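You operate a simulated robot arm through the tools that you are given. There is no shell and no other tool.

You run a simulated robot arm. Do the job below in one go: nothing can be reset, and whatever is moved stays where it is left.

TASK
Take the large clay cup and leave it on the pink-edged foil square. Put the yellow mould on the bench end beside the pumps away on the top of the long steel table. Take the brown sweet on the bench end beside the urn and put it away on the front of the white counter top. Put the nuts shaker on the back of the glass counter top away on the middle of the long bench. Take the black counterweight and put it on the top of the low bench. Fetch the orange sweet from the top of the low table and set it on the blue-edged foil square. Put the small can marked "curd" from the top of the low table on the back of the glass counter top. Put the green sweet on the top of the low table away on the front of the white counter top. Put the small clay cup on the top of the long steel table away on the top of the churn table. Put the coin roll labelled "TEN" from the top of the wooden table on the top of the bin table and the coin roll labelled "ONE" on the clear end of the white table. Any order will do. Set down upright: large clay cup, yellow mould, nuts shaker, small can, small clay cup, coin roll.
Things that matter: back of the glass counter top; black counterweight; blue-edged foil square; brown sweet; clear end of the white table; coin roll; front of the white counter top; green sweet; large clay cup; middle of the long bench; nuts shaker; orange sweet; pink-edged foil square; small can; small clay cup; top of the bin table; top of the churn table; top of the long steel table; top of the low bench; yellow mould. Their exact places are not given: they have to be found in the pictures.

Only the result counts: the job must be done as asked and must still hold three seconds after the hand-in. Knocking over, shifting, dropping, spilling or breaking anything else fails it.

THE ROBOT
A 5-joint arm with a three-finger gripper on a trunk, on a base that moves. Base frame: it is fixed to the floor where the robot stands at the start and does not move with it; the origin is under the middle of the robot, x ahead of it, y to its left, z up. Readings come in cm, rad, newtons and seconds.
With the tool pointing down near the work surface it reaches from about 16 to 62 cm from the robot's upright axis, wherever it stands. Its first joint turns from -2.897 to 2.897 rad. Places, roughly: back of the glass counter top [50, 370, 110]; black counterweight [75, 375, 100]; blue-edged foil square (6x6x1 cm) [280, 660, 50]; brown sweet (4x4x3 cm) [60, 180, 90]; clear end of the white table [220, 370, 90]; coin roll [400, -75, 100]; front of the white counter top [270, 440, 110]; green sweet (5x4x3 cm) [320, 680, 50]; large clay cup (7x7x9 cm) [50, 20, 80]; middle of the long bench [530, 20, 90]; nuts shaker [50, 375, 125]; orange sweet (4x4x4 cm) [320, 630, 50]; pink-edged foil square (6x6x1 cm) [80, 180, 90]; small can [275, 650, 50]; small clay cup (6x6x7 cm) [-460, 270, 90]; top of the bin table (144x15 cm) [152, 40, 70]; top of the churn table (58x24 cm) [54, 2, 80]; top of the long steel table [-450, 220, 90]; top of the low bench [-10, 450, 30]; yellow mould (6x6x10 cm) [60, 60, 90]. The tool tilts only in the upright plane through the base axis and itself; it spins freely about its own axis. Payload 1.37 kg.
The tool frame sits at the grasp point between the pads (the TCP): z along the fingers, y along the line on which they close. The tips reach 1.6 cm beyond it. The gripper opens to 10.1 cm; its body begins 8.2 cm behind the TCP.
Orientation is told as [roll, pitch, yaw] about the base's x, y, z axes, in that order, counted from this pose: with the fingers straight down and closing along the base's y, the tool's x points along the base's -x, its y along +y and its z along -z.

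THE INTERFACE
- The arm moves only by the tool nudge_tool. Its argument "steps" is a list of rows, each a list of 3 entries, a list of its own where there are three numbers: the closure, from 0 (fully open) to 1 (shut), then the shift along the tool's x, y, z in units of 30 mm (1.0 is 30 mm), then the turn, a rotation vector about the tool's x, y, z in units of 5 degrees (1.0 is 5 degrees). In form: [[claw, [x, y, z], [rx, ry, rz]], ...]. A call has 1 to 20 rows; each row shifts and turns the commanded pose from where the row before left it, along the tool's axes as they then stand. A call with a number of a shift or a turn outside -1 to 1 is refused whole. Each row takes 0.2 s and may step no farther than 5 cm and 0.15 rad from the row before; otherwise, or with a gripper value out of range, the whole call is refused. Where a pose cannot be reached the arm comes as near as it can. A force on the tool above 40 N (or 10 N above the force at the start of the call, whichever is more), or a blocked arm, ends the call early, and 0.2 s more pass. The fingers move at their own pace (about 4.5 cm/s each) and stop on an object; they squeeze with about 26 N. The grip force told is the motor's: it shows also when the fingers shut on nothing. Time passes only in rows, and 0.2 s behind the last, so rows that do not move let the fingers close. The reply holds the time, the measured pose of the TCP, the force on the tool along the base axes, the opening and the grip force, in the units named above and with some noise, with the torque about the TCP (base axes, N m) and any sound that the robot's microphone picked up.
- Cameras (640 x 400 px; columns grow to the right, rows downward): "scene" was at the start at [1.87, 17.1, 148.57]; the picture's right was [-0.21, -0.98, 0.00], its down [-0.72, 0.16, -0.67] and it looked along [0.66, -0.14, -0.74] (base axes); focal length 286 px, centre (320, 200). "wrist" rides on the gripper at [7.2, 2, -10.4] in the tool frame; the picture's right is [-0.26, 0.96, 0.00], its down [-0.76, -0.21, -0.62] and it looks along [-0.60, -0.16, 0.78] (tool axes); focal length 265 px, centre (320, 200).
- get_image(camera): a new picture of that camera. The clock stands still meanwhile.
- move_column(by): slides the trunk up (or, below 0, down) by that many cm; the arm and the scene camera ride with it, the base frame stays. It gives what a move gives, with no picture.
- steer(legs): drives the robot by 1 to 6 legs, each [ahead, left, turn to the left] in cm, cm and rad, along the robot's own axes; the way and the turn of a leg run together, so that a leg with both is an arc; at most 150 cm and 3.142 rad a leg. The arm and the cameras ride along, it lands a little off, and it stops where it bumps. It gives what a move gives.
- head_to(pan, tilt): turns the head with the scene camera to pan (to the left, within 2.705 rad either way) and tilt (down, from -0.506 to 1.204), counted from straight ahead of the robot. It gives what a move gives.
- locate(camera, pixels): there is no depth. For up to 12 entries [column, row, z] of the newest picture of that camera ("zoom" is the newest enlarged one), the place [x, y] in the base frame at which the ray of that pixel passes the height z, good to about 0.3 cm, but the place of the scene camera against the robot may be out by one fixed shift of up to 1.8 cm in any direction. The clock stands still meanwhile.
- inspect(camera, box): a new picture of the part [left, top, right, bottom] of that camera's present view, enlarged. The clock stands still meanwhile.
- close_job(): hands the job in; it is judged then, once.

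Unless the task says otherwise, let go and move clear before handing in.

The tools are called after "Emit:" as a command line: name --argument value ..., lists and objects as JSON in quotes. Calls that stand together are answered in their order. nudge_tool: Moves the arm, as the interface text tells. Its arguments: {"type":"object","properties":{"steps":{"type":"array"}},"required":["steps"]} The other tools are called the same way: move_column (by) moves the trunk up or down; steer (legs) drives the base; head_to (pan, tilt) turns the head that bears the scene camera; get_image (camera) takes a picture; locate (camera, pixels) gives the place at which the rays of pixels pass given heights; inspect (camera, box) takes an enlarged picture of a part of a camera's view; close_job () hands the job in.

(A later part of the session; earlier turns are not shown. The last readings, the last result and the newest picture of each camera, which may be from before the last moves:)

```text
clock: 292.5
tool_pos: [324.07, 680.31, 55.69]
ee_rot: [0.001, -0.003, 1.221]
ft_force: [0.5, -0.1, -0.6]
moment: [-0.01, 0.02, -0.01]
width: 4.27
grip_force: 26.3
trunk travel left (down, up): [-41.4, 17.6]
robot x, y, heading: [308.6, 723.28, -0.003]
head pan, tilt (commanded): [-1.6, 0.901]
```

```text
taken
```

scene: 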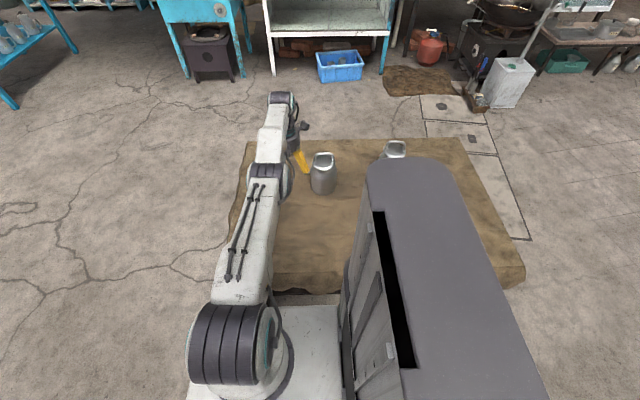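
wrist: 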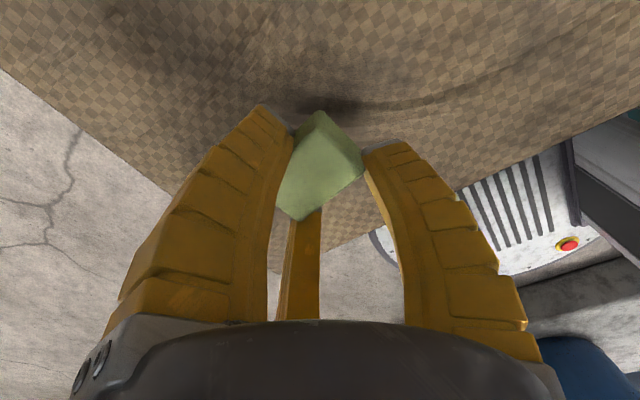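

Held firmly. Lift, retract, and drive around the table's east side back to the lane by the white counter.

Emit:
nudge_tool --steps '[[1, [0, 0, -0.9], [0, 0, 0]], [1, [0, 0, -0.9], [0, 0, 0]], [1, [0, 0, -0.9], [0, 0, 0]], [1, [0, 0, -0.9], [0, 0, 0]], [1, [0, 0, -0.9], [0, 0, 0]], [1, [0, 0, -0.9], [0, 0, 0]], [1, [0, 0, -0.9], [0, 0, 0]], [1, [0, 0, -0.9], [0, 0, 0]], [1, [-0.94, 0.34, 0], [0, 0, 0]], [1, [-0.94, 0.34, 0], [0, 0, 0]], [1, [-0.94, 0.34, 0], [0, 0, 0]], [1, [-0.94, 0.34, 0], [0, 0, 0]], [1, [-0.94, 0.34, 0], [0, 0, 0]]]'

Emit:
steer --legs '[[78, 4, 0], [0, -150, 0], [0, -37, 0]]'

Emit:
get_image --camera "wrist"

```text
clock: 295.3
tool_pos: [323.88, 695.31, 77.35]
ee_rot: [0.001, -0.001, 1.219]
ft_force: [0.1, 1.2, -0.7]
moment: [-0.02, -0.01, -0.02]
width: 4.24
grip_force: 25.5
trunk travel left (down, up): [-41.4, 17.6]
robot x, y, heading: [308.48, 723.49, -0.005]
head pan, tilt (commanded): [-1.6, 0.901]
```

```text
clock: 308.5
tool_pos: [401.86, 513.47, 77.28]
ee_rot: [0.002, -0.001, 1.22]
ft_force: [0.5, 0.1, -1.3]
moment: [0.0, -0.01, -0.01]
width: 4.2
grip_force: 26.1
trunk travel left (down, up): [-41.4, 17.6]
robot x, y, heading: [386.77, 541.65, 0.004]
head pan, tilt (commanded): [-1.6, 0.901]
```

```text
taken
```

wrist: 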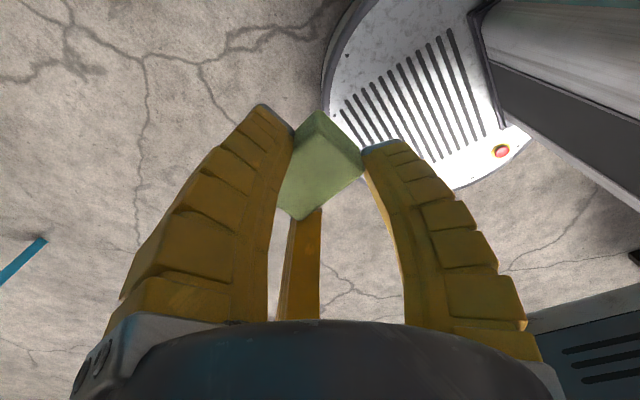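

The green block is still held (4.2). Back up to x≈310, strafe to y≈510, raise the trunk for the counter.

Emit:
steer --legs '[[-77, 0, 0], [0, -32, -0.004]]'

Emit:
move_column --by 17

Emit:
get_image --camera "scene"

```text
clock: 314.4
tool_pos: [324.44, 481.03, 77.34]
ee_rot: [0.002, 0.0, 1.217]
ft_force: [0.1, 0.2, -0.4]
moment: [0.03, -0.01, -0.03]
width: 4.16
grip_force: 26.6
trunk travel left (down, up): [-41.4, 17.6]
robot x, y, heading: [309.24, 509.27, -0.006]
head pan, tilt (commanded): [-1.6, 0.901]
```

```text
clock: 316.3
tool_pos: [324.42, 481.18, 94.36]
ee_rot: [0.003, -0.002, 1.22]
ft_force: [0.2, 0.6, -1.2]
moment: [0.0, 0.01, -0.01]
width: 4.17
grip_force: 26.3
trunk travel left (down, up): [-58.4, 0.6]
robot x, y, heading: [309.15, 509.22, -0.006]
head pan, tilt (commanded): [-1.6, 0.901]
```

```text
taken
```

scene: 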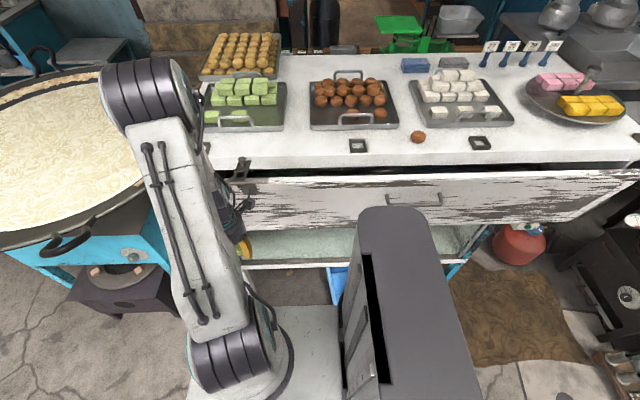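

The counter's strip has brackets at (357,145), (479,143), the brown sweet at (418,137), and tongs at (240,165). I'll raise the arm straight up to z≈119 first.

Emit:
nudge_tool --steps '[[1, [0, 0, -0.9], [0, 0, 0]], [1, [0, 0, -0.9], [0, 0, 0]], [1, [0, 0, -0.9], [0, 0, 0]], [1, [0, 0, -0.9], [0, 0, 0]], [1, [0, 0, -0.9], [0, 0, 0]], [1, [0, 0, -0.9], [0, 0, 0]], [1, [0, 0, -0.9], [0, 0, 0]], [1, [0, 0, -0.9], [0, 0, 0]], [1, [0, 0, -0.9], [0, 0, 0]]]'

Emit:
locate --camera "scene" --pixels '[[357, 145, 111], [418, 140, 111], [240, 165, 111], [300, 145, 111], [300, 160, 111], [300, 130, 111], [235, 130, 111]]'

```text
clock: 318.3
tool_pos: [324.39, 480.88, 118.77]
ee_rot: [0.0, -0.003, 1.22]
ft_force: [0.2, 0.5, -1.2]
moment: [-0.03, 0.04, 0.0]
width: 4.17
grip_force: 26.4
trunk travel left (down, up): [-58.4, 0.6]
robot x, y, heading: [309.16, 509.19, -0.002]
head pan, tilt (commanded): [-1.6, 0.901]
```

```text
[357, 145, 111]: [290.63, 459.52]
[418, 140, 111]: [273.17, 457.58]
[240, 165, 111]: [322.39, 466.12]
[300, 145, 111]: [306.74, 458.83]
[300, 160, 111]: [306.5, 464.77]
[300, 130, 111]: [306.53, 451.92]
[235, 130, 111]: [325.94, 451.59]
```

Target for the green block: (309,458). Moving over it at z≈119.

Emit:
nudge_tool --steps '[[1, [0.99, 0.244, 0], [0, 0, 0]], [1, [0.99, 0.244, 0], [0, 0, 0]], [1, [0.99, 0.244, 0], [0, 0, 0]], [1, [0.99, 0.244, 0], [0, 0, 0]], [1, [0.99, 0.244, 0], [0, 0, 0]], [1, [0.99, 0.244, 0], [0, 0, 0]], [1, [0.99, 0.244, 0], [0, 0, 0]], [1, [0.99, 0.244, 0], [0, 0, 0]], [1, [0.99, 0.244, 0], [0, 0, 0]]]'

Emit:
get_image --camera "wrist"

Emit:
get_image --camera "scene"

```text
clock: 320.3
tool_pos: [308.98, 458.05, 118.57]
ee_rot: [0.0, -0.005, 1.219]
ft_force: [-0.3, -0.6, -0.1]
moment: [-0.02, 0.01, 0.02]
width: 4.17
grip_force: 25.9
trunk travel left (down, up): [-58.4, 0.6]
robot x, y, heading: [309.21, 509.31, 0.002]
head pan, tilt (commanded): [-1.6, 0.901]
```

```text
taken
```

wrist: 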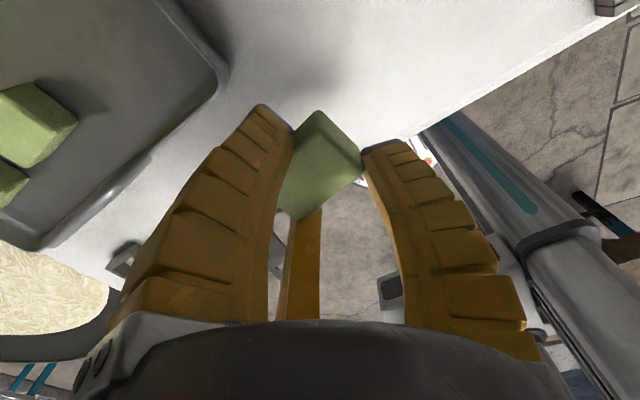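

```text
taken
```

scene: 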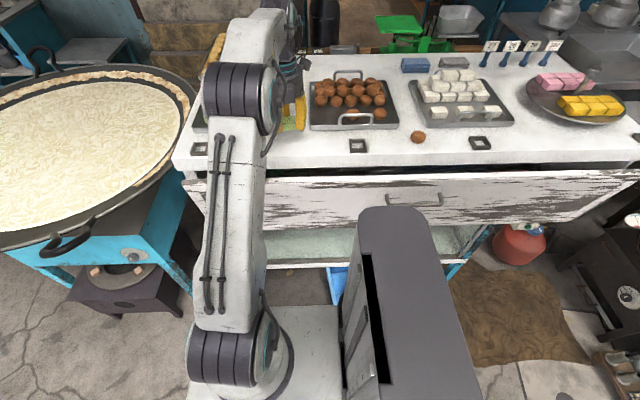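

Emit:
locate --camera "wrist" --pixels '[[228, 75, 112], [140, 160, 114], [450, 113, 111], [390, 285, 111], [125, 258, 111]]'

```text
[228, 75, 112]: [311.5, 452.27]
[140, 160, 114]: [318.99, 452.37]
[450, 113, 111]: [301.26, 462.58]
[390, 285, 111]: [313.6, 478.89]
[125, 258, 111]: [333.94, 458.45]
```

The strip here runs y≈452.3–462.6; the block at 458 fits. Lowering gently.

Emit:
nudge_tool --steps '[[1, [0, 0, 0.5], [0, 0, 0]], [1, [0, 0, 0.5], [0, 0, 0]], [1, [0, 0, 0.3], [0, 0, 0]], [1, [0, 0, 0.1], [0, 0, 0]], [1, [0, 0, 0], [0, 0, 0]]]'

```text
clock: 321.5
tool_pos: [308.97, 458.18, 114.41]
ee_rot: [-0.001, -0.003, 1.221]
ft_force: [0.1, -0.1, -0.6]
moment: [0.02, 0.03, -0.05]
width: 4.18
grip_force: 25.7
trunk travel left (down, up): [-58.4, 0.6]
robot x, y, heading: [308.8, 509.33, -0.007]
head pan, tilt (commanded): [-1.6, 0.901]
```

Emit:
nudge_tool --steps '[[1, [0, 0, 0.1], [0, 0, 0]], [1, [0, 0, 0.08], [0, 0, 0]], [1, [0, 0, 0], [0, 0, 0]]]'

Emit:
get_image --camera "wrist"

```text
clock: 322.3
tool_pos: [309.01, 458.22, 113.9]
ee_rot: [0.001, -0.003, 1.219]
ft_force: [0.4, 0.3, 0.4]
moment: [-0.01, 0.04, 0.03]
width: 4.18
grip_force: 26.7
trunk travel left (down, up): [-58.4, 0.6]
robot x, y, heading: [308.93, 509.13, -0.003]
head pan, tilt (commanded): [-1.6, 0.901]
```

```text
taken
```

wrist: 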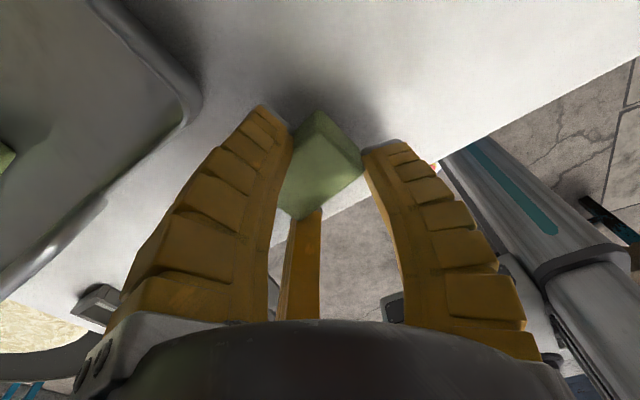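

Emit:
nudge_tool --steps '[[1, [0, 0, 0.07], [0, 0, 0]], [1, [0, 0, 0], [0, 0, 0]]]'

```text
clock: 322.9
tool_pos: [309.03, 458.14, 113.51]
ee_rot: [-0.001, -0.002, 1.22]
ft_force: [-0.3, -0.1, 0.5]
moment: [0.02, 0.03, -0.01]
width: 4.17
grip_force: 26.4
trunk travel left (down, up): [-58.4, 0.6]
robot x, y, heading: [309.26, 508.78, -0.006]
head pan, tilt (commanded): [-1.6, 0.901]
```

Emit:
nudge_tool --steps '[[1, [0, 0, 0.07], [0, 0, 0]], [1, [0, 0, 0], [0, 0, 0]]]'

```text
clock: 323.5
tool_pos: [309.01, 458.23, 113.41]
ee_rot: [-0.001, -0.001, 1.22]
ft_force: [0.7, 0.7, -1.1]
moment: [0.01, 0.0, -0.02]
width: 4.15
grip_force: 26.2
trunk travel left (down, up): [-58.4, 0.6]
robot x, y, heading: [309.37, 509.62, -0.006]
head pan, tilt (commanded): [-1.6, 0.901]
```

Emit:
nudge_tool --steps '[[1, [0, 0, 0.07], [0, 0, 0]], [1, [0, 0, 0.05], [0, 0, 0]], [1, [0, 0, 0], [0, 0, 0]]]'

```text
clock: 324.3
tool_pos: [309.05, 458.13, 113.15]
ee_rot: [0.0, -0.001, 1.221]
ft_force: [1.3, 0.1, 4.7]
moment: [0.04, 0.08, 0.01]
width: 4.17
grip_force: 25.9
trunk travel left (down, up): [-58.4, 0.6]
robot x, y, heading: [309.08, 509.17, -0.002]
head pan, tilt (commanded): [-1.6, 0.901]
```

Contact. Opening moderately.

Emit:
nudge_tool --steps '[[0.55, [0, 0, 0], [0, 0, 0]], [0.5, [0, 0, 0], [0, 0, 0]], [0.45, [0, 0, 0], [0, 0, 0]], [0.45, [0, 0, 0], [0, 0, 0]]]'

Emit:
get_image --camera "wrist"

```text
clock: 325.3
tool_pos: [308.94, 458.31, 113.01]
ee_rot: [-0.002, -0.001, 1.221]
ft_force: [0.1, -0.5, 0.8]
moment: [0.01, -0.01, 0.0]
width: 5.93
grip_force: 2.8
trunk travel left (down, up): [-58.4, 0.6]
robot x, y, heading: [308.95, 509.25, -0.002]
head pan, tilt (commanded): [-1.6, 0.901]
```

```text
taken
```

wrist: 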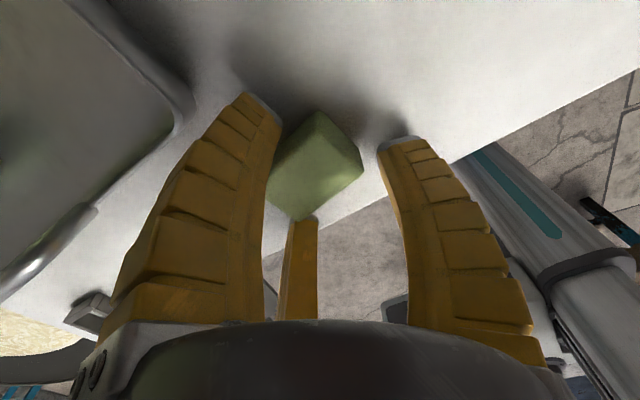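

The block stands free. Lifting and retracting.

Emit:
nudge_tool --steps '[[0.45, [0, 0, -0.4], [0, 0, 0]], [0.45, [0, 0, -0.8], [0, 0, 0]], [0.45, [0, 0, -0.8], [0, 0, 0]], [0.45, [-0.95, 0.3, 0], [0, 0, 0]], [0.45, [-0.95, 0.3, 0], [0, 0, 0]], [0.45, [-0.95, 0.3, 0], [0, 0, 0]], [0.2, [-0.95, 0.3, 0], [0, 0, 0]], [0, [-0.95, 0.3, 0], [0, 0, 0]], [0, [-0.95, 0.3, 0], [0, 0, 0]]]'

Emit:
get_image --camera "scene"

```text
clock: 327.3
tool_pos: [309.81, 476.29, 119.11]
ee_rot: [-0.001, -0.001, 1.219]
ft_force: [0.2, 1.0, 0.3]
moment: [-0.03, -0.02, -0.05]
width: 10.04
grip_force: 0.1
trunk travel left (down, up): [-58.4, 0.6]
robot x, y, heading: [309.13, 509.5, -0.001]
head pan, tilt (commanded): [-1.6, 0.901]
```

```text
taken
```

scene: 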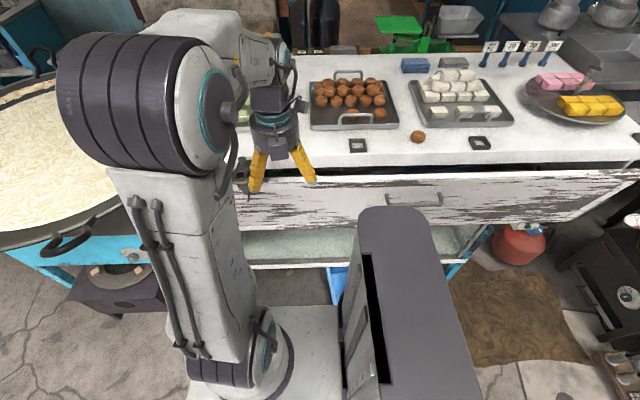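

Now bring the arm back to the front with tool yaw 0, so I can approach the curd can from the south side of the low table.

Emit:
nudge_tool --steps '[[0, [0, 0, 0], [0, 0, 1]], [0, [0, 0, 0], [0, 0, 1]], [0, [0, 0, 0], [0, 0, 1]], [0, [0, 0, 0], [0, 0, 1]], [0, [0, 0, 0], [0, 0, 1]], [0, [0, 0, 0], [0, 0, 1]], [0, [0, 0, 0], [0, 0, 1]], [0, [0, 0, 0], [0, 0, 1]], [0, [0, 0, 0], [0, 0, 1]], [0, [0, 0, 0], [0, 0, 1]], [0, [0, 0, 0], [0, 0, 1]], [0, [0, 0, 0], [0, 0, 1]], [0, [0, 0, 0], [0, 0, 1]], [0, [0, 0, 0], [0, 0, 1]]]'

Emit:
nudge_tool --steps '[[0, [-0.674, 0.786, 0], [0, 0, 0]], [0, [-0.674, 0.786, 0], [0, 0, 0]], [0, [-0.674, 0.786, 0], [0, 0, 0]], [0, [-0.674, 0.786, 0], [0, 0, 0]], [0, [-0.674, 0.786, 0], [0, 0, 0]], [0, [-0.674, 0.786, 0], [0, 0, 0]], [0, [-0.674, 0.786, 0], [0, 0, 0]], [0, [-0.674, 0.786, 0], [0, 0, 0]], [0, [-0.674, 0.786, 0], [0, 0, 0]], [0, [-0.674, 0.786, 0], [0, 0, 0]], [0, [-0.674, 0.786, 0], [0, 0, 0]], [0, [-0.674, 0.786, 0], [0, 0, 0]], [0, [-0.674, 0.786, 0], [0, 0, 0]]]'

Emit:
inspect --camera "scene" --box '[180, 60, 480, 210]'

```text
clock: 330.3
tool_pos: [309.86, 476.19, 119.06]
ee_rot: [0.003, 0.001, -0.005]
ft_force: [-0.7, 1.4, 0.2]
moment: [0.0, -0.02, 0.02]
width: 10.07
grip_force: 0.2
trunk travel left (down, up): [-58.4, 0.6]
robot x, y, heading: [308.98, 509.62, -0.004]
head pan, tilt (commanded): [-1.6, 0.901]
```

```text
clock: 333.1
tool_pos: [336.25, 506.79, 119.03]
ee_rot: [0.0, -0.002, -0.004]
ft_force: [0.1, -0.2, -0.4]
moment: [-0.03, 0.02, -0.03]
width: 10.1
grip_force: 0.0
trunk travel left (down, up): [-58.4, 0.6]
robot x, y, heading: [309.39, 509.43, -0.004]
head pan, tilt (commanded): [-1.6, 0.901]
```

```text
2.13 times, centred on (330, 135) of scene
```

zoom: 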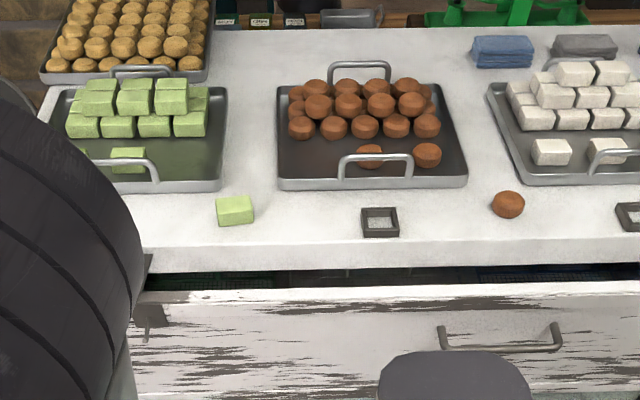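

Both sweets (green 234,210; brown 508,204 in the zoom) sit on the strip. Now go to the south side of the low table facing it.

Emit:
steer --legs '[[0, 35, 0], [-41, 0, 0], [0, 0, 1.574], [36, 0, 0]]'

Emit:
move_column --by -24

Emit:
head_to --pan -0.2 --tilt 0.8

Emit:
get_image --camera "scene"

Emit:
get_image --camera "wrist"

```text
clock: 343.3
tool_pos: [269.79, 607.41, 119.03]
ee_rot: [-0.001, 0.003, 1.582]
ft_force: [-0.2, -0.5, -0.1]
moment: [0.01, -0.02, 0.02]
width: 10.08
grip_force: 0.1
trunk travel left (down, up): [-58.4, 0.6]
robot x, y, heading: [267.92, 580.72, 1.584]
head pan, tilt (commanded): [-1.6, 0.901]
```

```text
clock: 345.8
tool_pos: [269.76, 607.4, 95.02]
ee_rot: [0.002, 0.0, 1.581]
ft_force: [-0.2, 0.4, 0.2]
moment: [-0.02, 0.02, 0.02]
width: 10.08
grip_force: 0.1
trunk travel left (down, up): [-34.4, 24.6]
robot x, y, heading: [267.57, 580.23, 1.58]
head pan, tilt (commanded): [-1.6, 0.901]
```

```text
clock: 347.3
tool_pos: [269.78, 607.33, 95.04]
ee_rot: [-0.001, 0.0, 1.582]
ft_force: [-0.9, -0.3, 0.6]
moment: [-0.01, 0.03, 0.01]
width: 10.05
grip_force: 0.0
trunk travel left (down, up): [-34.4, 24.6]
robot x, y, heading: [267.77, 580.08, 1.583]
head pan, tilt (commanded): [-0.201, 0.799]
```

```text
taken
```

scene: 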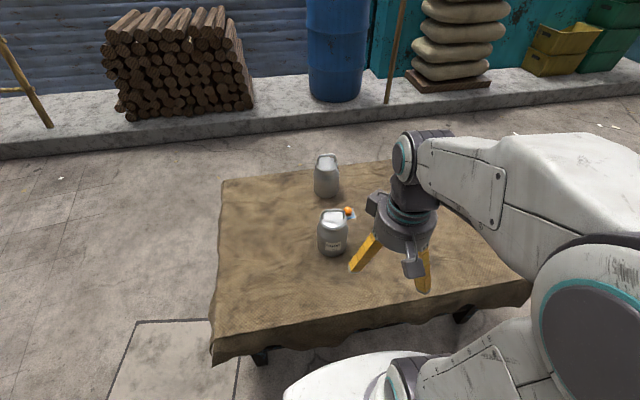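

```text
taken
```

wrist: 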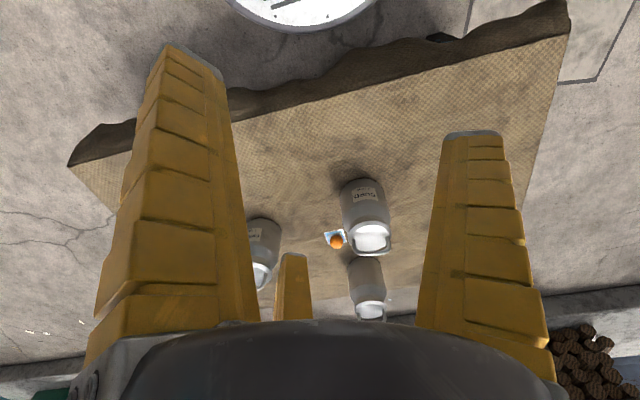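

Enlarging the CURD can in both views.

Emit:
inspect --camera "scene" --box '[290, 140, 390, 270]'

Emit:
inspect --camera "wrist" --box '[300, 160, 440, 330]'

```text
3.08 times, centred on (340, 205) of scene
```

zoom: 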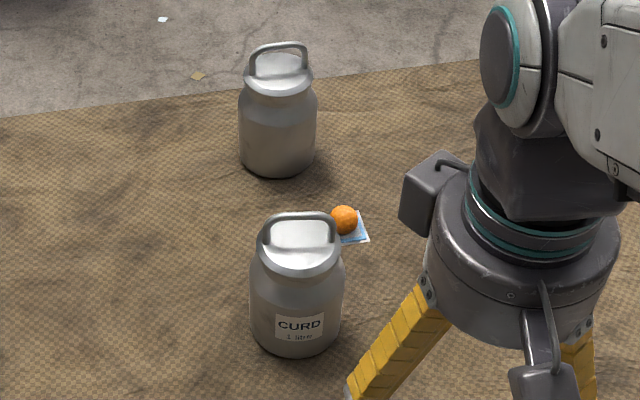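

```text
2.35 times, centred on (370, 245) of wrist
```

zoom: 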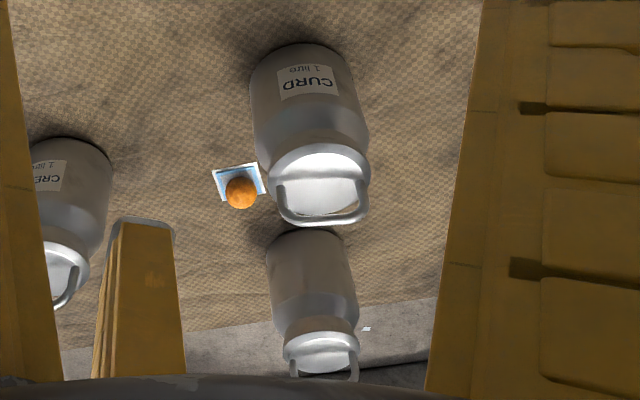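

Emit:
locate --camera "zoom" --pixels '[[250, 100, 57], [366, 130, 57], [268, 175, 64], [371, 190, 64], [275, 210, 68], [367, 210, 68], [320, 185, 64], [320, 185, 66]]'

```text
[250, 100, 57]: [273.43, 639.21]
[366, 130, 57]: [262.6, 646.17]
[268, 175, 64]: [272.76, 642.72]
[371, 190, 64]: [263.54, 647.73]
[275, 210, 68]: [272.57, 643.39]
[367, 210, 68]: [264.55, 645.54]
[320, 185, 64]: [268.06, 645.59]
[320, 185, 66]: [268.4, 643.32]
```

Emit:
locate --camera "scene" --pixels '[[333.5, 219, 62], [333.5, 219, 66], [333.5, 219, 70], [333, 250, 50], [318, 235, 57], [348, 235, 57]]'

Emit:
locate --camera "wrist" --pixels '[[348.7, 238.6, 62], [348.7, 238.6, 66], [348.7, 238.6, 70]]'

```text
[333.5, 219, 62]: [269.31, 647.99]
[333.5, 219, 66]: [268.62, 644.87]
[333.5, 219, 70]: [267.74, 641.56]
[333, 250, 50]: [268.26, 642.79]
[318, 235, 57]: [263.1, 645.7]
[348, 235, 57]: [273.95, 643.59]
```

```text
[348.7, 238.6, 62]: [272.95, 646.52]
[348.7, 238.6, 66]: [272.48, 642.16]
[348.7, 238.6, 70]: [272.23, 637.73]
```

The body is wider (~11 cm) than the gripper, so I'll lift the can by its arched handle (bar along x, top near z≈69). To get closer with the slim side of the robot I'll turn left to heading π and stand at about (275,590).

Emit:
steer --legs '[[0, 0, 1.559], [-7, -9, 0]]'

Emit:
head_to --pan -1.5 --tilt 0.9

Emit:
get_image --camera "scene"

```text
clock: 352.3
tool_pos: [247.57, 591.65, 95.11]
ee_rot: [0.001, 0.0, 3.141]
ft_force: [-0.2, 0.2, 0.8]
moment: [-0.01, -0.02, 0.03]
width: 10.06
grip_force: 0.0
trunk travel left (down, up): [-34.4, 24.6]
robot x, y, heading: [274.44, 589.17, 3.136]
head pan, tilt (commanded): [-0.201, 0.799]
```

```text
clock: 353.8
tool_pos: [247.5, 591.71, 95.02]
ee_rot: [0.0, 0.001, 3.142]
ft_force: [0.8, 0.3, -0.2]
moment: [0.01, 0.02, -0.02]
width: 10.05
grip_force: 0.1
trunk travel left (down, up): [-34.4, 24.6]
robot x, y, heading: [274.77, 589.77, 3.14]
head pan, tilt (commanded): [-1.499, 0.901]
```

```text
taken
```

scene: 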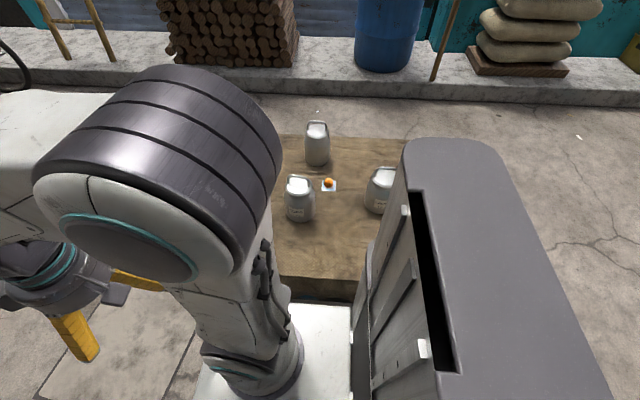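

Current yaw π already gives one finger south and two north of the bar. Swinging the arm over the can at z≈88.

Emit:
move_column --by 6

Emit:
nudge_tool --steps '[[0, [0, -1, 0.5], [0, 0, 0]], [0, [0, -1, 0.5], [0, 0, 0]], [0, [0, -1, 0.5], [0, 0, 0]], [0, [0, -1, 0.5], [0, 0, 0]], [0, [0, -1, 0.5], [0, 0, 0]], [0, [0, -1, 0.5], [0, 0, 0]], [0, [0, -1, 0.5], [0, 0, 0]], [0, [0, -1, 0.5], [0, 0, 0]], [0, [0.763, -1, 0], [0, 0, 0]], [0, [0.763, -1, 0], [0, 0, 0]], [0, [0.763, -1, 0], [0, 0, 0]], [0, [0.763, -1, 0], [0, 0, 0]], [0, [0.763, -1, 0], [0, 0, 0]], [0, [0.763, -1, 0], [0, 0, 0]], [0, [0.763, -1, 0], [0, 0, 0]], [0, [0.763, -1, 0], [0, 0, 0]], [0, [0.763, -1, 0], [0, 0, 0]]]'

Emit:
get_image --camera "wrist"

Emit:
get_image --camera "scene"

```text
clock: 354.8
tool_pos: [247.49, 591.74, 101.13]
ee_rot: [0.0, 0.0, 3.141]
ft_force: [0.0, 0.4, 0.0]
moment: [-0.03, 0.03, -0.02]
width: 10.05
grip_force: 0.1
trunk travel left (down, up): [-40.4, 18.6]
robot x, y, heading: [274.99, 589.18, 3.14]
head pan, tilt (commanded): [-1.499, 0.901]
```

```text
clock: 358.4
tool_pos: [268.35, 642.71, 89.13]
ee_rot: [0.0, -0.001, 3.142]
ft_force: [-0.2, -0.2, 0.0]
moment: [0.01, 0.0, 0.0]
width: 10.05
grip_force: 0.1
trunk travel left (down, up): [-40.4, 18.6]
robot x, y, heading: [274.79, 588.96, 3.138]
head pan, tilt (commanded): [-1.499, 0.901]
```

```text
taken
```

wrist: 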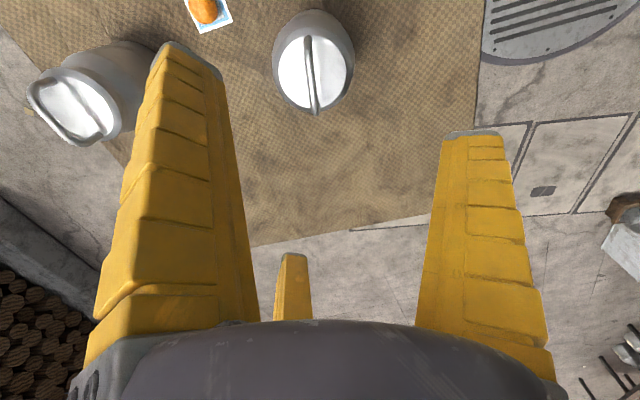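

```text
taken
```

scene: 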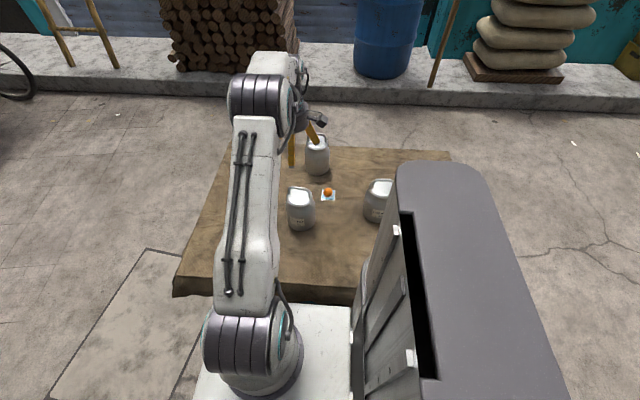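

The handle bar runs vertically in the wrist image (308,40)–(316,112), i.e. along x. Enlarging.

Emit:
inspect --camera "wrist" --box '[250, 10, 378, 130]'

Emit:
locate --camera "wrist" --pixels '[[309, 45, 68], [316, 105, 68], [312, 75, 68], [309, 45, 70], [316, 105, 70], [312, 75, 70], [312, 75, 66], [312, 65, 64]]'

```text
3.33 times, centred on (314, 70) of wrist
```

zoom: 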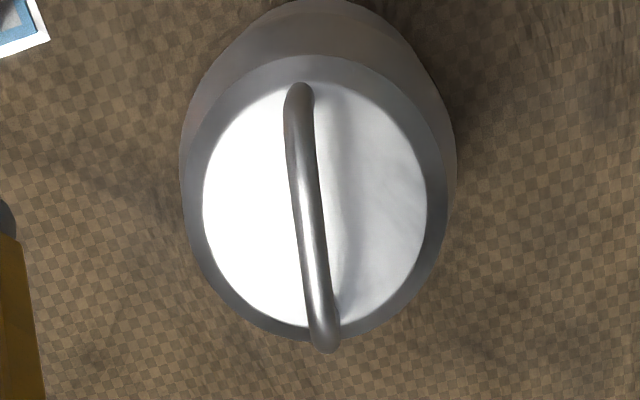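

```text
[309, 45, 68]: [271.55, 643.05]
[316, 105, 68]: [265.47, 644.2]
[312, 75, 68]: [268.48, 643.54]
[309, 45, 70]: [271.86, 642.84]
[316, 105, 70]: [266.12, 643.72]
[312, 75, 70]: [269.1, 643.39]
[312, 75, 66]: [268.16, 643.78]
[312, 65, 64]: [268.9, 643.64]
```

Bar mid at about (268.4,643.5), turned −10.7° from x. I'll rotate the tool 10°, centre, and descend to z≈75 for another look.

Emit:
nudge_tool --steps '[[0, [0.03, -0.27, 0], [0, 0, 0]], [0, [0, 0, 0.9], [0, 0, 1]], [0, [0, 0, 0.9], [0, 0, 1]], [0, [0, 0, 0.9], [0, 0, 0]], [0, [0, 0, 0.9], [0, 0, 0]], [0, [0, 0, 0.9], [0, 0, 0]]]'

Emit:
get_image --camera "wrist"

Emit:
inspect --camera "scene" --box '[240, 100, 400, 240]'

```text
clock: 359.8
tool_pos: [268.34, 643.44, 75.61]
ee_rot: [0.0, 0.001, 2.966]
ft_force: [0.0, 0.5, 1.1]
moment: [-0.04, -0.02, 0.01]
width: 10.03
grip_force: 0.0
trunk travel left (down, up): [-40.4, 18.6]
robot x, y, heading: [274.46, 589.05, 3.138]
head pan, tilt (commanded): [-1.499, 0.901]
```

```text
taken
```

wrist: 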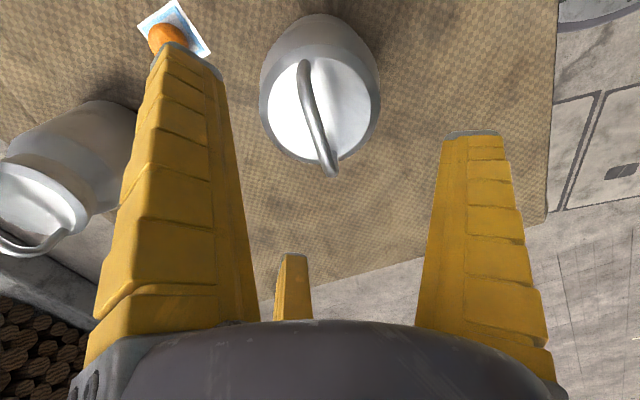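

```text
2.86 times, centred on (320, 170) of scene
```

zoom: 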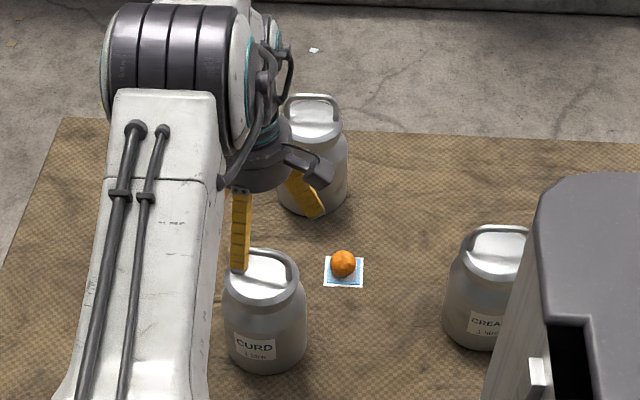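

Emit:
locate --camera "wrist" --pixels '[[305, 70, 66], [331, 165, 66], [318, 120, 68], [318, 120, 69], [318, 120, 67], [319, 95, 64], [305, 70, 68], [331, 165, 68]]'

Emit:
inspect --camera "wrist" --box '[240, 0, 400, 200]'

```text
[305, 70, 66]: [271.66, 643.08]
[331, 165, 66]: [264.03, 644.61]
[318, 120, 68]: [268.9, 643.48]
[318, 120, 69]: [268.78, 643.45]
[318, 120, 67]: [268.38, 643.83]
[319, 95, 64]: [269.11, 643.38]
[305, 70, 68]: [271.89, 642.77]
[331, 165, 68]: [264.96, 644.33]
```

```text
2.00 times, centred on (320, 100) of wrist
```

zoom: 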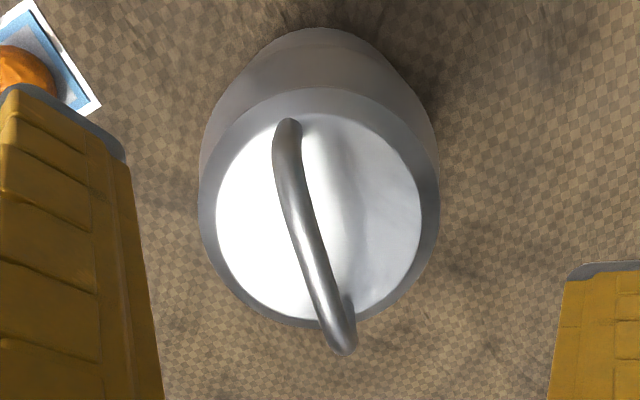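

The tool is aligned with the bar. I want the bar's height; enlarging the can in the scene view.

Emit:
inspect --camera "scene" --box '[285, 170, 325, 240]'

```text
5.71 times, centred on (305, 205) of scene
```

zoom: 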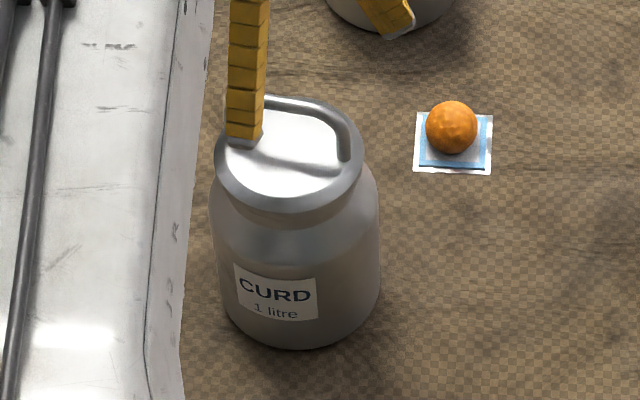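

Emit:
locate --camera "zoom" --pixels '[[289, 155, 62], [289, 155, 64], [289, 155, 66], [293, 106, 66], [293, 106, 68], [293, 106, 70], [452, 143, 50], [300, 345, 50]]'

```text
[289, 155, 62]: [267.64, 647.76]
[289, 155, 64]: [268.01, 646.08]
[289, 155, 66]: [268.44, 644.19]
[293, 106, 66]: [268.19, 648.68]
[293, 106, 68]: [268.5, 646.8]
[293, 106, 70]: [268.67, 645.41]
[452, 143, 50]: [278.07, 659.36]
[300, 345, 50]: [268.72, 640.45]
```

The bar centre comes out at z≈69.5–70, the rim at ≈64.5. Descend to TCP z≈69 and look.

Emit:
nudge_tool --steps '[[0, [0, 0, 0.8], [0, 0, 0]], [0, [0, 0, 0.8], [0, 0, 0]], [0, [0, 0, 0.6], [0, 0, 0]], [0, [0, 0, 0], [0, 0, 0]]]'

Emit:
get_image --camera "wrist"

Emit:
inspect --camera "scene" --box '[275, 150, 335, 240]'

```text
clock: 360.8
tool_pos: [268.39, 643.45, 68.95]
ee_rot: [0.001, 0.0, 2.966]
ft_force: [-0.7, 0.4, -0.2]
moment: [0.01, 0.02, 0.0]
width: 10.07
grip_force: 0.0
trunk travel left (down, up): [-40.4, 18.6]
robot x, y, heading: [274.83, 589.24, 3.14]
head pan, tilt (commanded): [-1.499, 0.901]
```

```text
taken
```

wrist: 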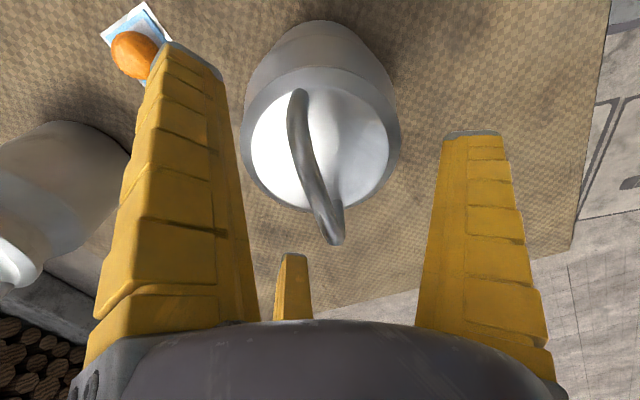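

```text
4.44 times, centred on (305, 195) of scene
```

zoom: 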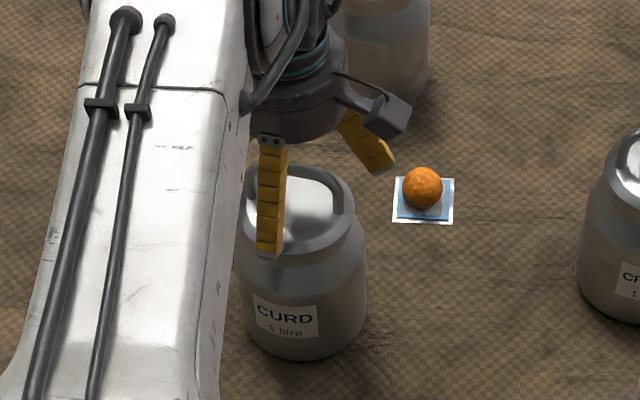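

The bar lies right through the grasp line. Lower 0.8 cm more so the tips close beneath the bar, then close.

Emit:
nudge_tool --steps '[[0, [0, 0, 0.27], [0, 0, 0]], [0, [0, 0, 0], [0, 0, 0]], [0.3, [0, 0, 0], [0, 0, 0]], [0.5, [0, 0, 0], [0, 0, 0]], [0.7, [0, 0, 0], [0, 0, 0]], [0.8, [0, 0, 0], [0, 0, 0]], [0.8, [0, 0, 0], [0, 0, 0]]]'

Emit:
get_image --camera "wrist"

```text
clock: 362.4
tool_pos: [268.42, 643.49, 68.25]
ee_rot: [0.0, 0.001, 2.968]
ft_force: [0.2, 2.5, 0.4]
moment: [0.0, -0.01, 0.04]
width: 2.64
grip_force: 4.4
trunk travel left (down, up): [-40.4, 18.6]
robot x, y, heading: [274.4, 589.06, 3.145]
head pan, tilt (commanded): [-1.499, 0.901]
```

```text
taken
```

wrist: 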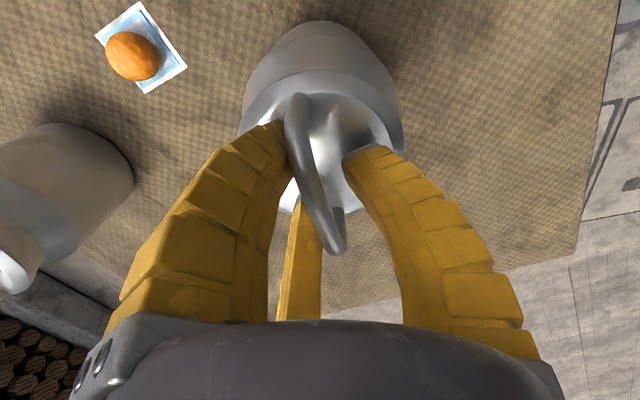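

The fingers surround the bar. Closing fully.

Emit:
nudge_tool --steps '[[0.9, [0, 0, 0], [0, 0, 0]], [1, [0, 0, 0], [0, 0, 0]], [1, [0, 0, 0], [0, 0, 0]], [1, [0, 0, 0], [0, 0, 0]], [1, [0, 0, 0], [0, 0, 0]]]'

Emit:
get_image --camera "wrist"

```text
clock: 363.6
tool_pos: [268.44, 643.47, 68.2]
ee_rot: [0.0, -0.001, 2.967]
ft_force: [0.5, 2.7, -0.7]
moment: [-0.06, -0.01, 0.0]
width: 0.0
grip_force: 26.0
trunk travel left (down, up): [-40.4, 18.6]
robot x, y, heading: [274.6, 589.27, 3.137]
head pan, tilt (commanded): [-1.499, 0.901]
```

```text
taken
```

wrist: 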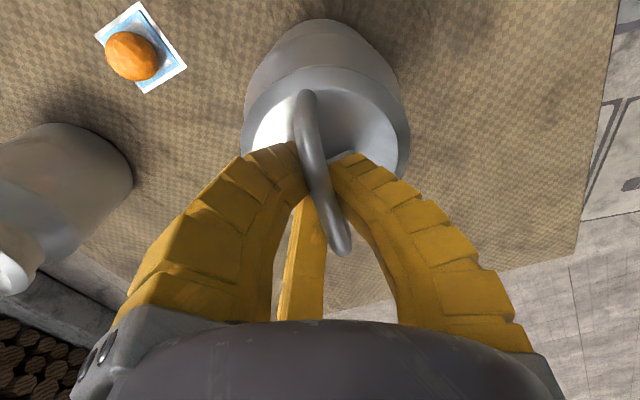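

The tips have closed beneath the bar like a hook. Lifting slowly by 3 cm to test.

Emit:
nudge_tool --steps '[[1, [0, 0, -0.2], [0, 0, 0]], [1, [0, 0, -0.2], [0, 0, 0]], [1, [0, 0, -0.2], [0, 0, 0]], [1, [0, 0, -0.2], [0, 0, 0]], [1, [0, 0, -0.2], [0, 0, 0]], [1, [0, 0, 0], [0, 0, 0]], [1, [0, 0, 0], [0, 0, 0]]]'

Emit:
get_image --camera "wrist"

Emit:
inspect --camera "scene" --box '[265, 140, 345, 240]'

```text
clock: 365.2
tool_pos: [268.38, 643.54, 70.99]
ee_rot: [0.001, -0.001, 2.966]
ft_force: [0.0, -0.3, -10.6]
moment: [0.07, -0.02, 0.0]
width: 0.61
grip_force: 26.7
trunk travel left (down, up): [-40.4, 18.6]
robot x, y, heading: [274.26, 589.1, 3.14]
head pan, tilt (commanded): [-1.499, 0.901]
```

```text
taken
```

wrist: 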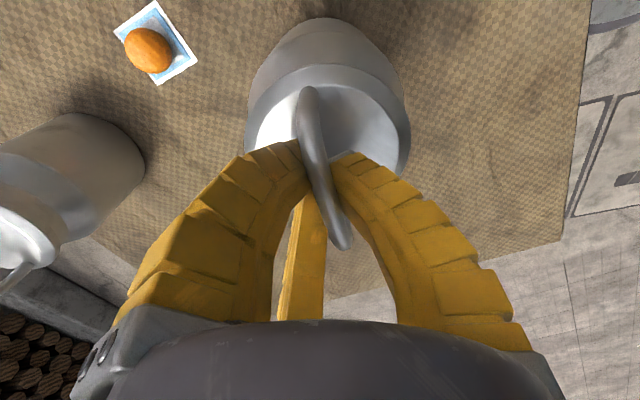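

```text
4.00 times, centred on (305, 190) of scene
```

zoom: 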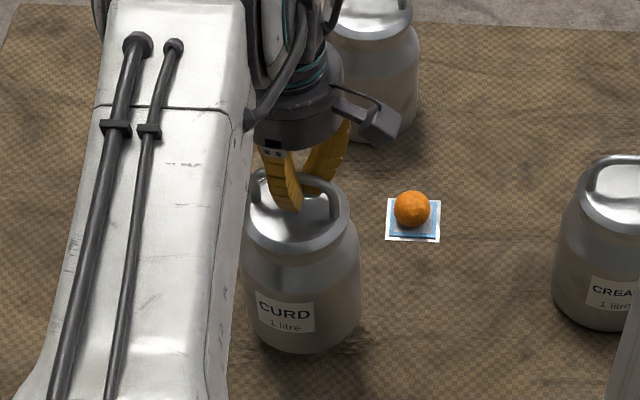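

The can hangs (−10.6 N) and is clear of the table. Lifting 13 cm more, then pulling it back toward the robot.

Emit:
nudge_tool --steps '[[1, [0, 0, -0.5], [0, 0, 0]], [1, [0, 0, -0.6], [0, 0, 0]], [1, [0, 0, -0.6], [0, 0, 0]], [1, [0, 0, -0.6], [0, 0, 0]], [1, [0, 0, -0.6], [0, 0, 0]], [1, [0, 0, -0.6], [0, 0, 0]], [1, [0, 0, -0.6], [0, 0, 0]], [1, [0, 0, -0.4], [0, 0, 0]]]'

Emit:
get_image --camera "wrist"

Emit:
get_image --camera "scene"

```text
clock: 367.0
tool_pos: [268.42, 643.58, 84.66]
ee_rot: [0.002, 0.0, 2.968]
ft_force: [-0.2, 0.3, -12.4]
moment: [0.05, -0.02, -0.01]
width: 0.62
grip_force: 26.1
trunk travel left (down, up): [-40.4, 18.6]
robot x, y, heading: [274.65, 588.92, 3.143]
head pan, tilt (commanded): [-1.499, 0.901]
```

```text
taken
```

wrist: 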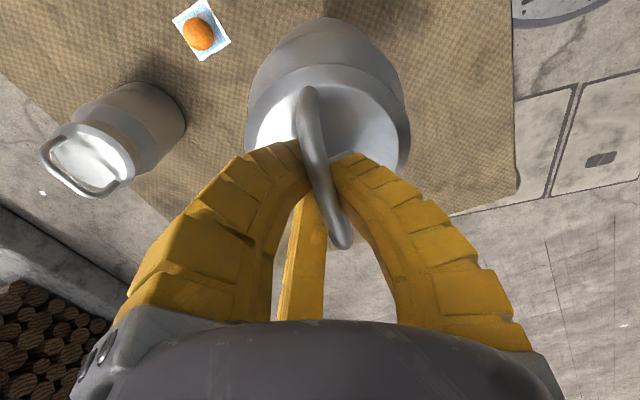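

```text
taken
```

scene: 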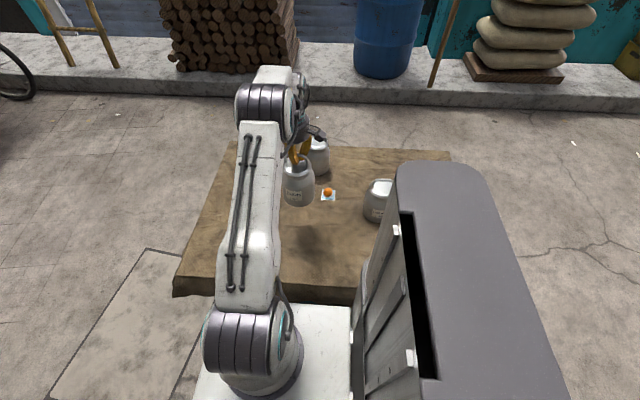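

Retracting the hanging can to the front of the robot.

Emit:
nudge_tool --steps '[[1, [0.1, 0.6, 0], [0, 0, 0]], [1, [0.16, 0.9, 0], [0, 0, 0]], [1, [0.16, 0.9, 0], [0, 0, 0]], [1, [0.16, 0.9, 0], [0, 0, 0]], [1, [0.16, 0.9, 0], [0, 0, 0]], [1, [0.16, 0.9, 0], [0, 0, 0]], [1, [0.16, 0.9, 0], [0, 0, 0]], [1, [0.1, 0.6, 0], [0, 0, 0]]]'

Emit:
nudge_tool --steps '[[1, [-0.3, 0.6, 0], [0, 0, 0]], [1, [-0.45, 0.87, 0], [0, 0, 0]], [1, [-0.45, 0.87, 0], [0, 0, 0]], [1, [-0.45, 0.87, 0], [0, 0, 0]], [1, [-0.45, 0.87, 0], [0, 0, 0]], [1, [-0.45, 0.87, 0], [0, 0, 0]], [1, [-0.45, 0.87, 0], [0, 0, 0]], [1, [-0.45, 0.87, 0], [0, 0, 0]], [1, [-0.45, 0.87, 0], [0, 0, 0]], [1, [-0.45, 0.87, 0], [0, 0, 0]], [1, [-0.45, 0.87, 0], [0, 0, 0]], [1, [-0.45, 0.87, 0], [0, 0, 0]], [1, [-0.3, 0.6, 0], [0, 0, 0]]]'

Emit:
get_image --camera "wrist"

```text
clock: 368.8
tool_pos: [268.42, 623.32, 84.83]
ee_rot: [-0.001, 0.002, 2.967]
ft_force: [-0.5, -0.4, -11.0]
moment: [0.06, -0.01, 0.02]
width: 0.6
grip_force: 26.3
trunk travel left (down, up): [-40.4, 18.6]
robot x, y, heading: [274.43, 589.57, 3.138]
head pan, tilt (commanded): [-1.499, 0.901]
```

```text
clock: 371.6
tool_pos: [244.66, 596.41, 85.52]
ee_rot: [0.0, 0.003, 2.965]
ft_force: [0.3, -0.4, -12.0]
moment: [0.05, -0.03, 0.05]
width: 0.58
grip_force: 26.3
out of reach, approached as far as the arm can: row 6, 7, 8, 9
trunk travel left (down, up): [-40.4, 18.6]
robot x, y, heading: [274.41, 589.47, 3.135]
head pan, tilt (commanded): [-1.499, 0.901]
```

```text
taken
```

wrist: 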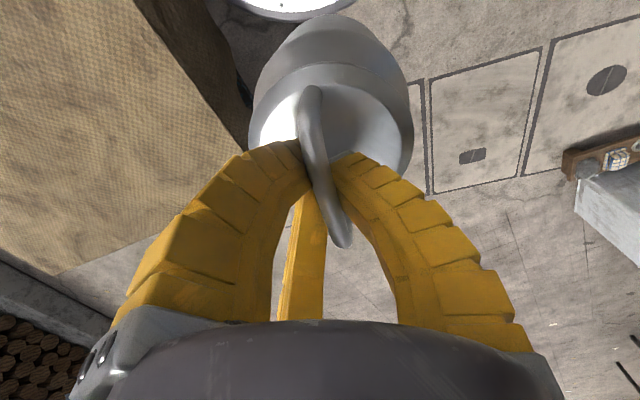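

The can hangs steadily in front. Raise the trunk 18 cm and drive the known route: lane, east, then through the x≈500 gap to the aisle.

Emit:
move_column --by 18

Emit:
steer --legs '[[0, 45, 0.004], [-150, 0, 0], [-76, 0, 0]]'

```text
clock: 373.6
tool_pos: [244.65, 596.48, 103.43]
ee_rot: [0.0, 0.003, 2.969]
ft_force: [0.5, 0.4, -12.0]
moment: [0.06, -0.02, -0.03]
width: 0.61
grip_force: 26.2
trunk travel left (down, up): [-58.4, 0.6]
robot x, y, heading: [274.48, 588.96, 3.141]
head pan, tilt (commanded): [-1.499, 0.901]
```

```text
clock: 387.1
tool_pos: [472.56, 552.13, 103.59]
ee_rot: [-0.001, 0.0, 2.973]
ft_force: [0.0, -0.8, -11.5]
moment: [0.07, -0.01, 0.0]
width: 0.6
grip_force: 25.5
trunk travel left (down, up): [-58.4, 0.6]
robot x, y, heading: [502.38, 544.91, -3.138]
head pan, tilt (commanded): [-1.499, 0.901]
```

Emit:
steer --legs '[[0, 150, 0], [0, 83, -0.004]]'

Emit:
head_to --pan 0.0 --tilt 0.5

Emit:
get_image --camera "scene"

```text
clock: 398.5
tool_pos: [472.84, 321.53, 103.49]
ee_rot: [0.002, 0.002, 2.969]
ft_force: [0.2, -0.1, -11.2]
moment: [0.05, 0.0, 0.0]
width: 0.57
grip_force: 26.1
trunk travel left (down, up): [-58.4, 0.6]
robot x, y, heading: [503.02, 314.17, -3.141]
head pan, tilt (commanded): [-1.499, 0.901]
```

```text
clock: 400.1
tool_pos: [472.82, 321.51, 103.5]
ee_rot: [0.0, 0.001, 2.969]
ft_force: [-0.2, 0.3, -10.9]
moment: [0.04, 0.01, -0.03]
width: 0.6
grip_force: 25.2
trunk travel left (down, up): [-58.4, 0.6]
robot x, y, heading: [502.66, 314.11, -3.142]
head pan, tilt (commanded): [0.0, 0.499]
```

```text
taken
```

scene: 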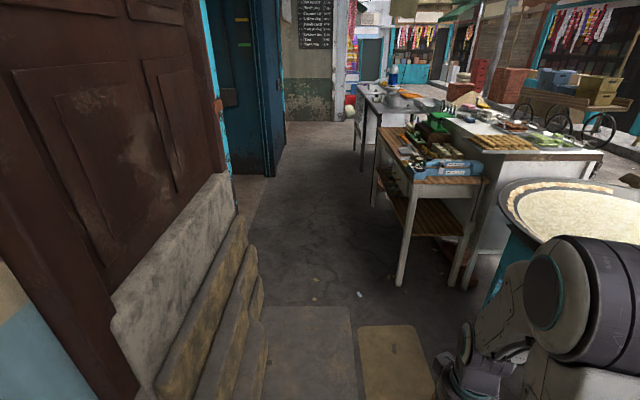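

The aisle is clear. Driving ahead along y≈313 to x≈105.

Emit:
steer --legs '[[150, 0, 0], [150, 3, 0], [97, 4, 0]]'

Emit:
head_to --pan -0.9 --tilt 0.6

Emit:
get_image --camera "scene"

```text
refused: leg 2 is longer than a leg can be; nothing moved
```

```text
clock: 401.3
tool_pos: [472.83, 321.52, 103.49]
ee_rot: [0.0, 0.003, 2.969]
ft_force: [0.2, -0.5, -11.2]
moment: [0.03, -0.03, -0.01]
width: 0.59
grip_force: 25.6
trunk travel left (down, up): [-58.4, 0.6]
robot x, y, heading: [502.89, 313.92, -3.143]
head pan, tilt (commanded): [-0.901, 0.6]
```

```text
taken
```

scene: 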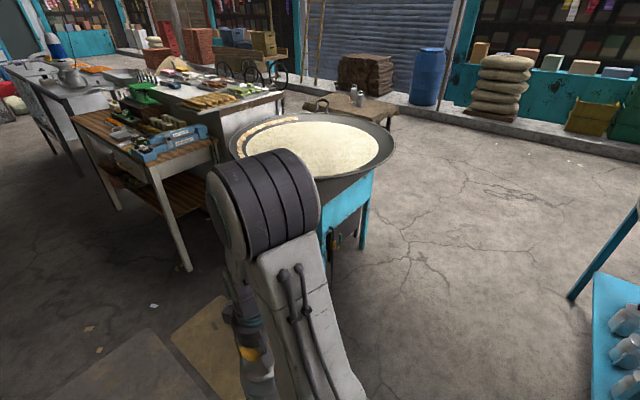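

Emit:
steer --legs '[[145, 0, 0], [145, 4, 0], [105, 4, 0]]'

Emit:
get_image --camera "scene"

```text
clock: 420.3
tool_pos: [79.14, 314.83, 103.57]
ee_rot: [0.001, 0.003, 2.956]
ft_force: [0.6, 0.2, -11.2]
moment: [0.07, 0.03, 0.05]
width: 0.6
grip_force: 26.2
trunk travel left (down, up): [-58.4, 0.6]
robot x, y, heading: [109.07, 307.4, 3.127]
head pan, tilt (commanded): [-0.901, 0.6]
```

```text
taken
```

scene: 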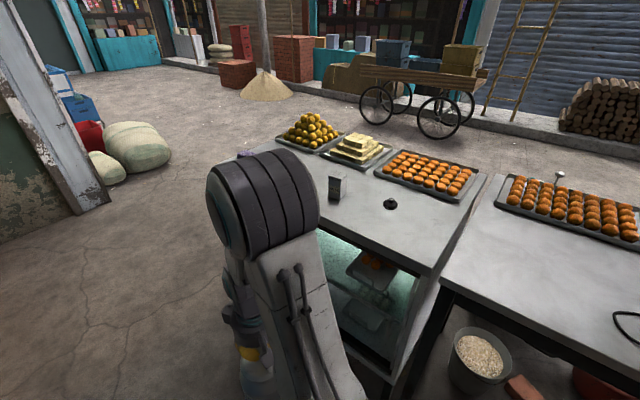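

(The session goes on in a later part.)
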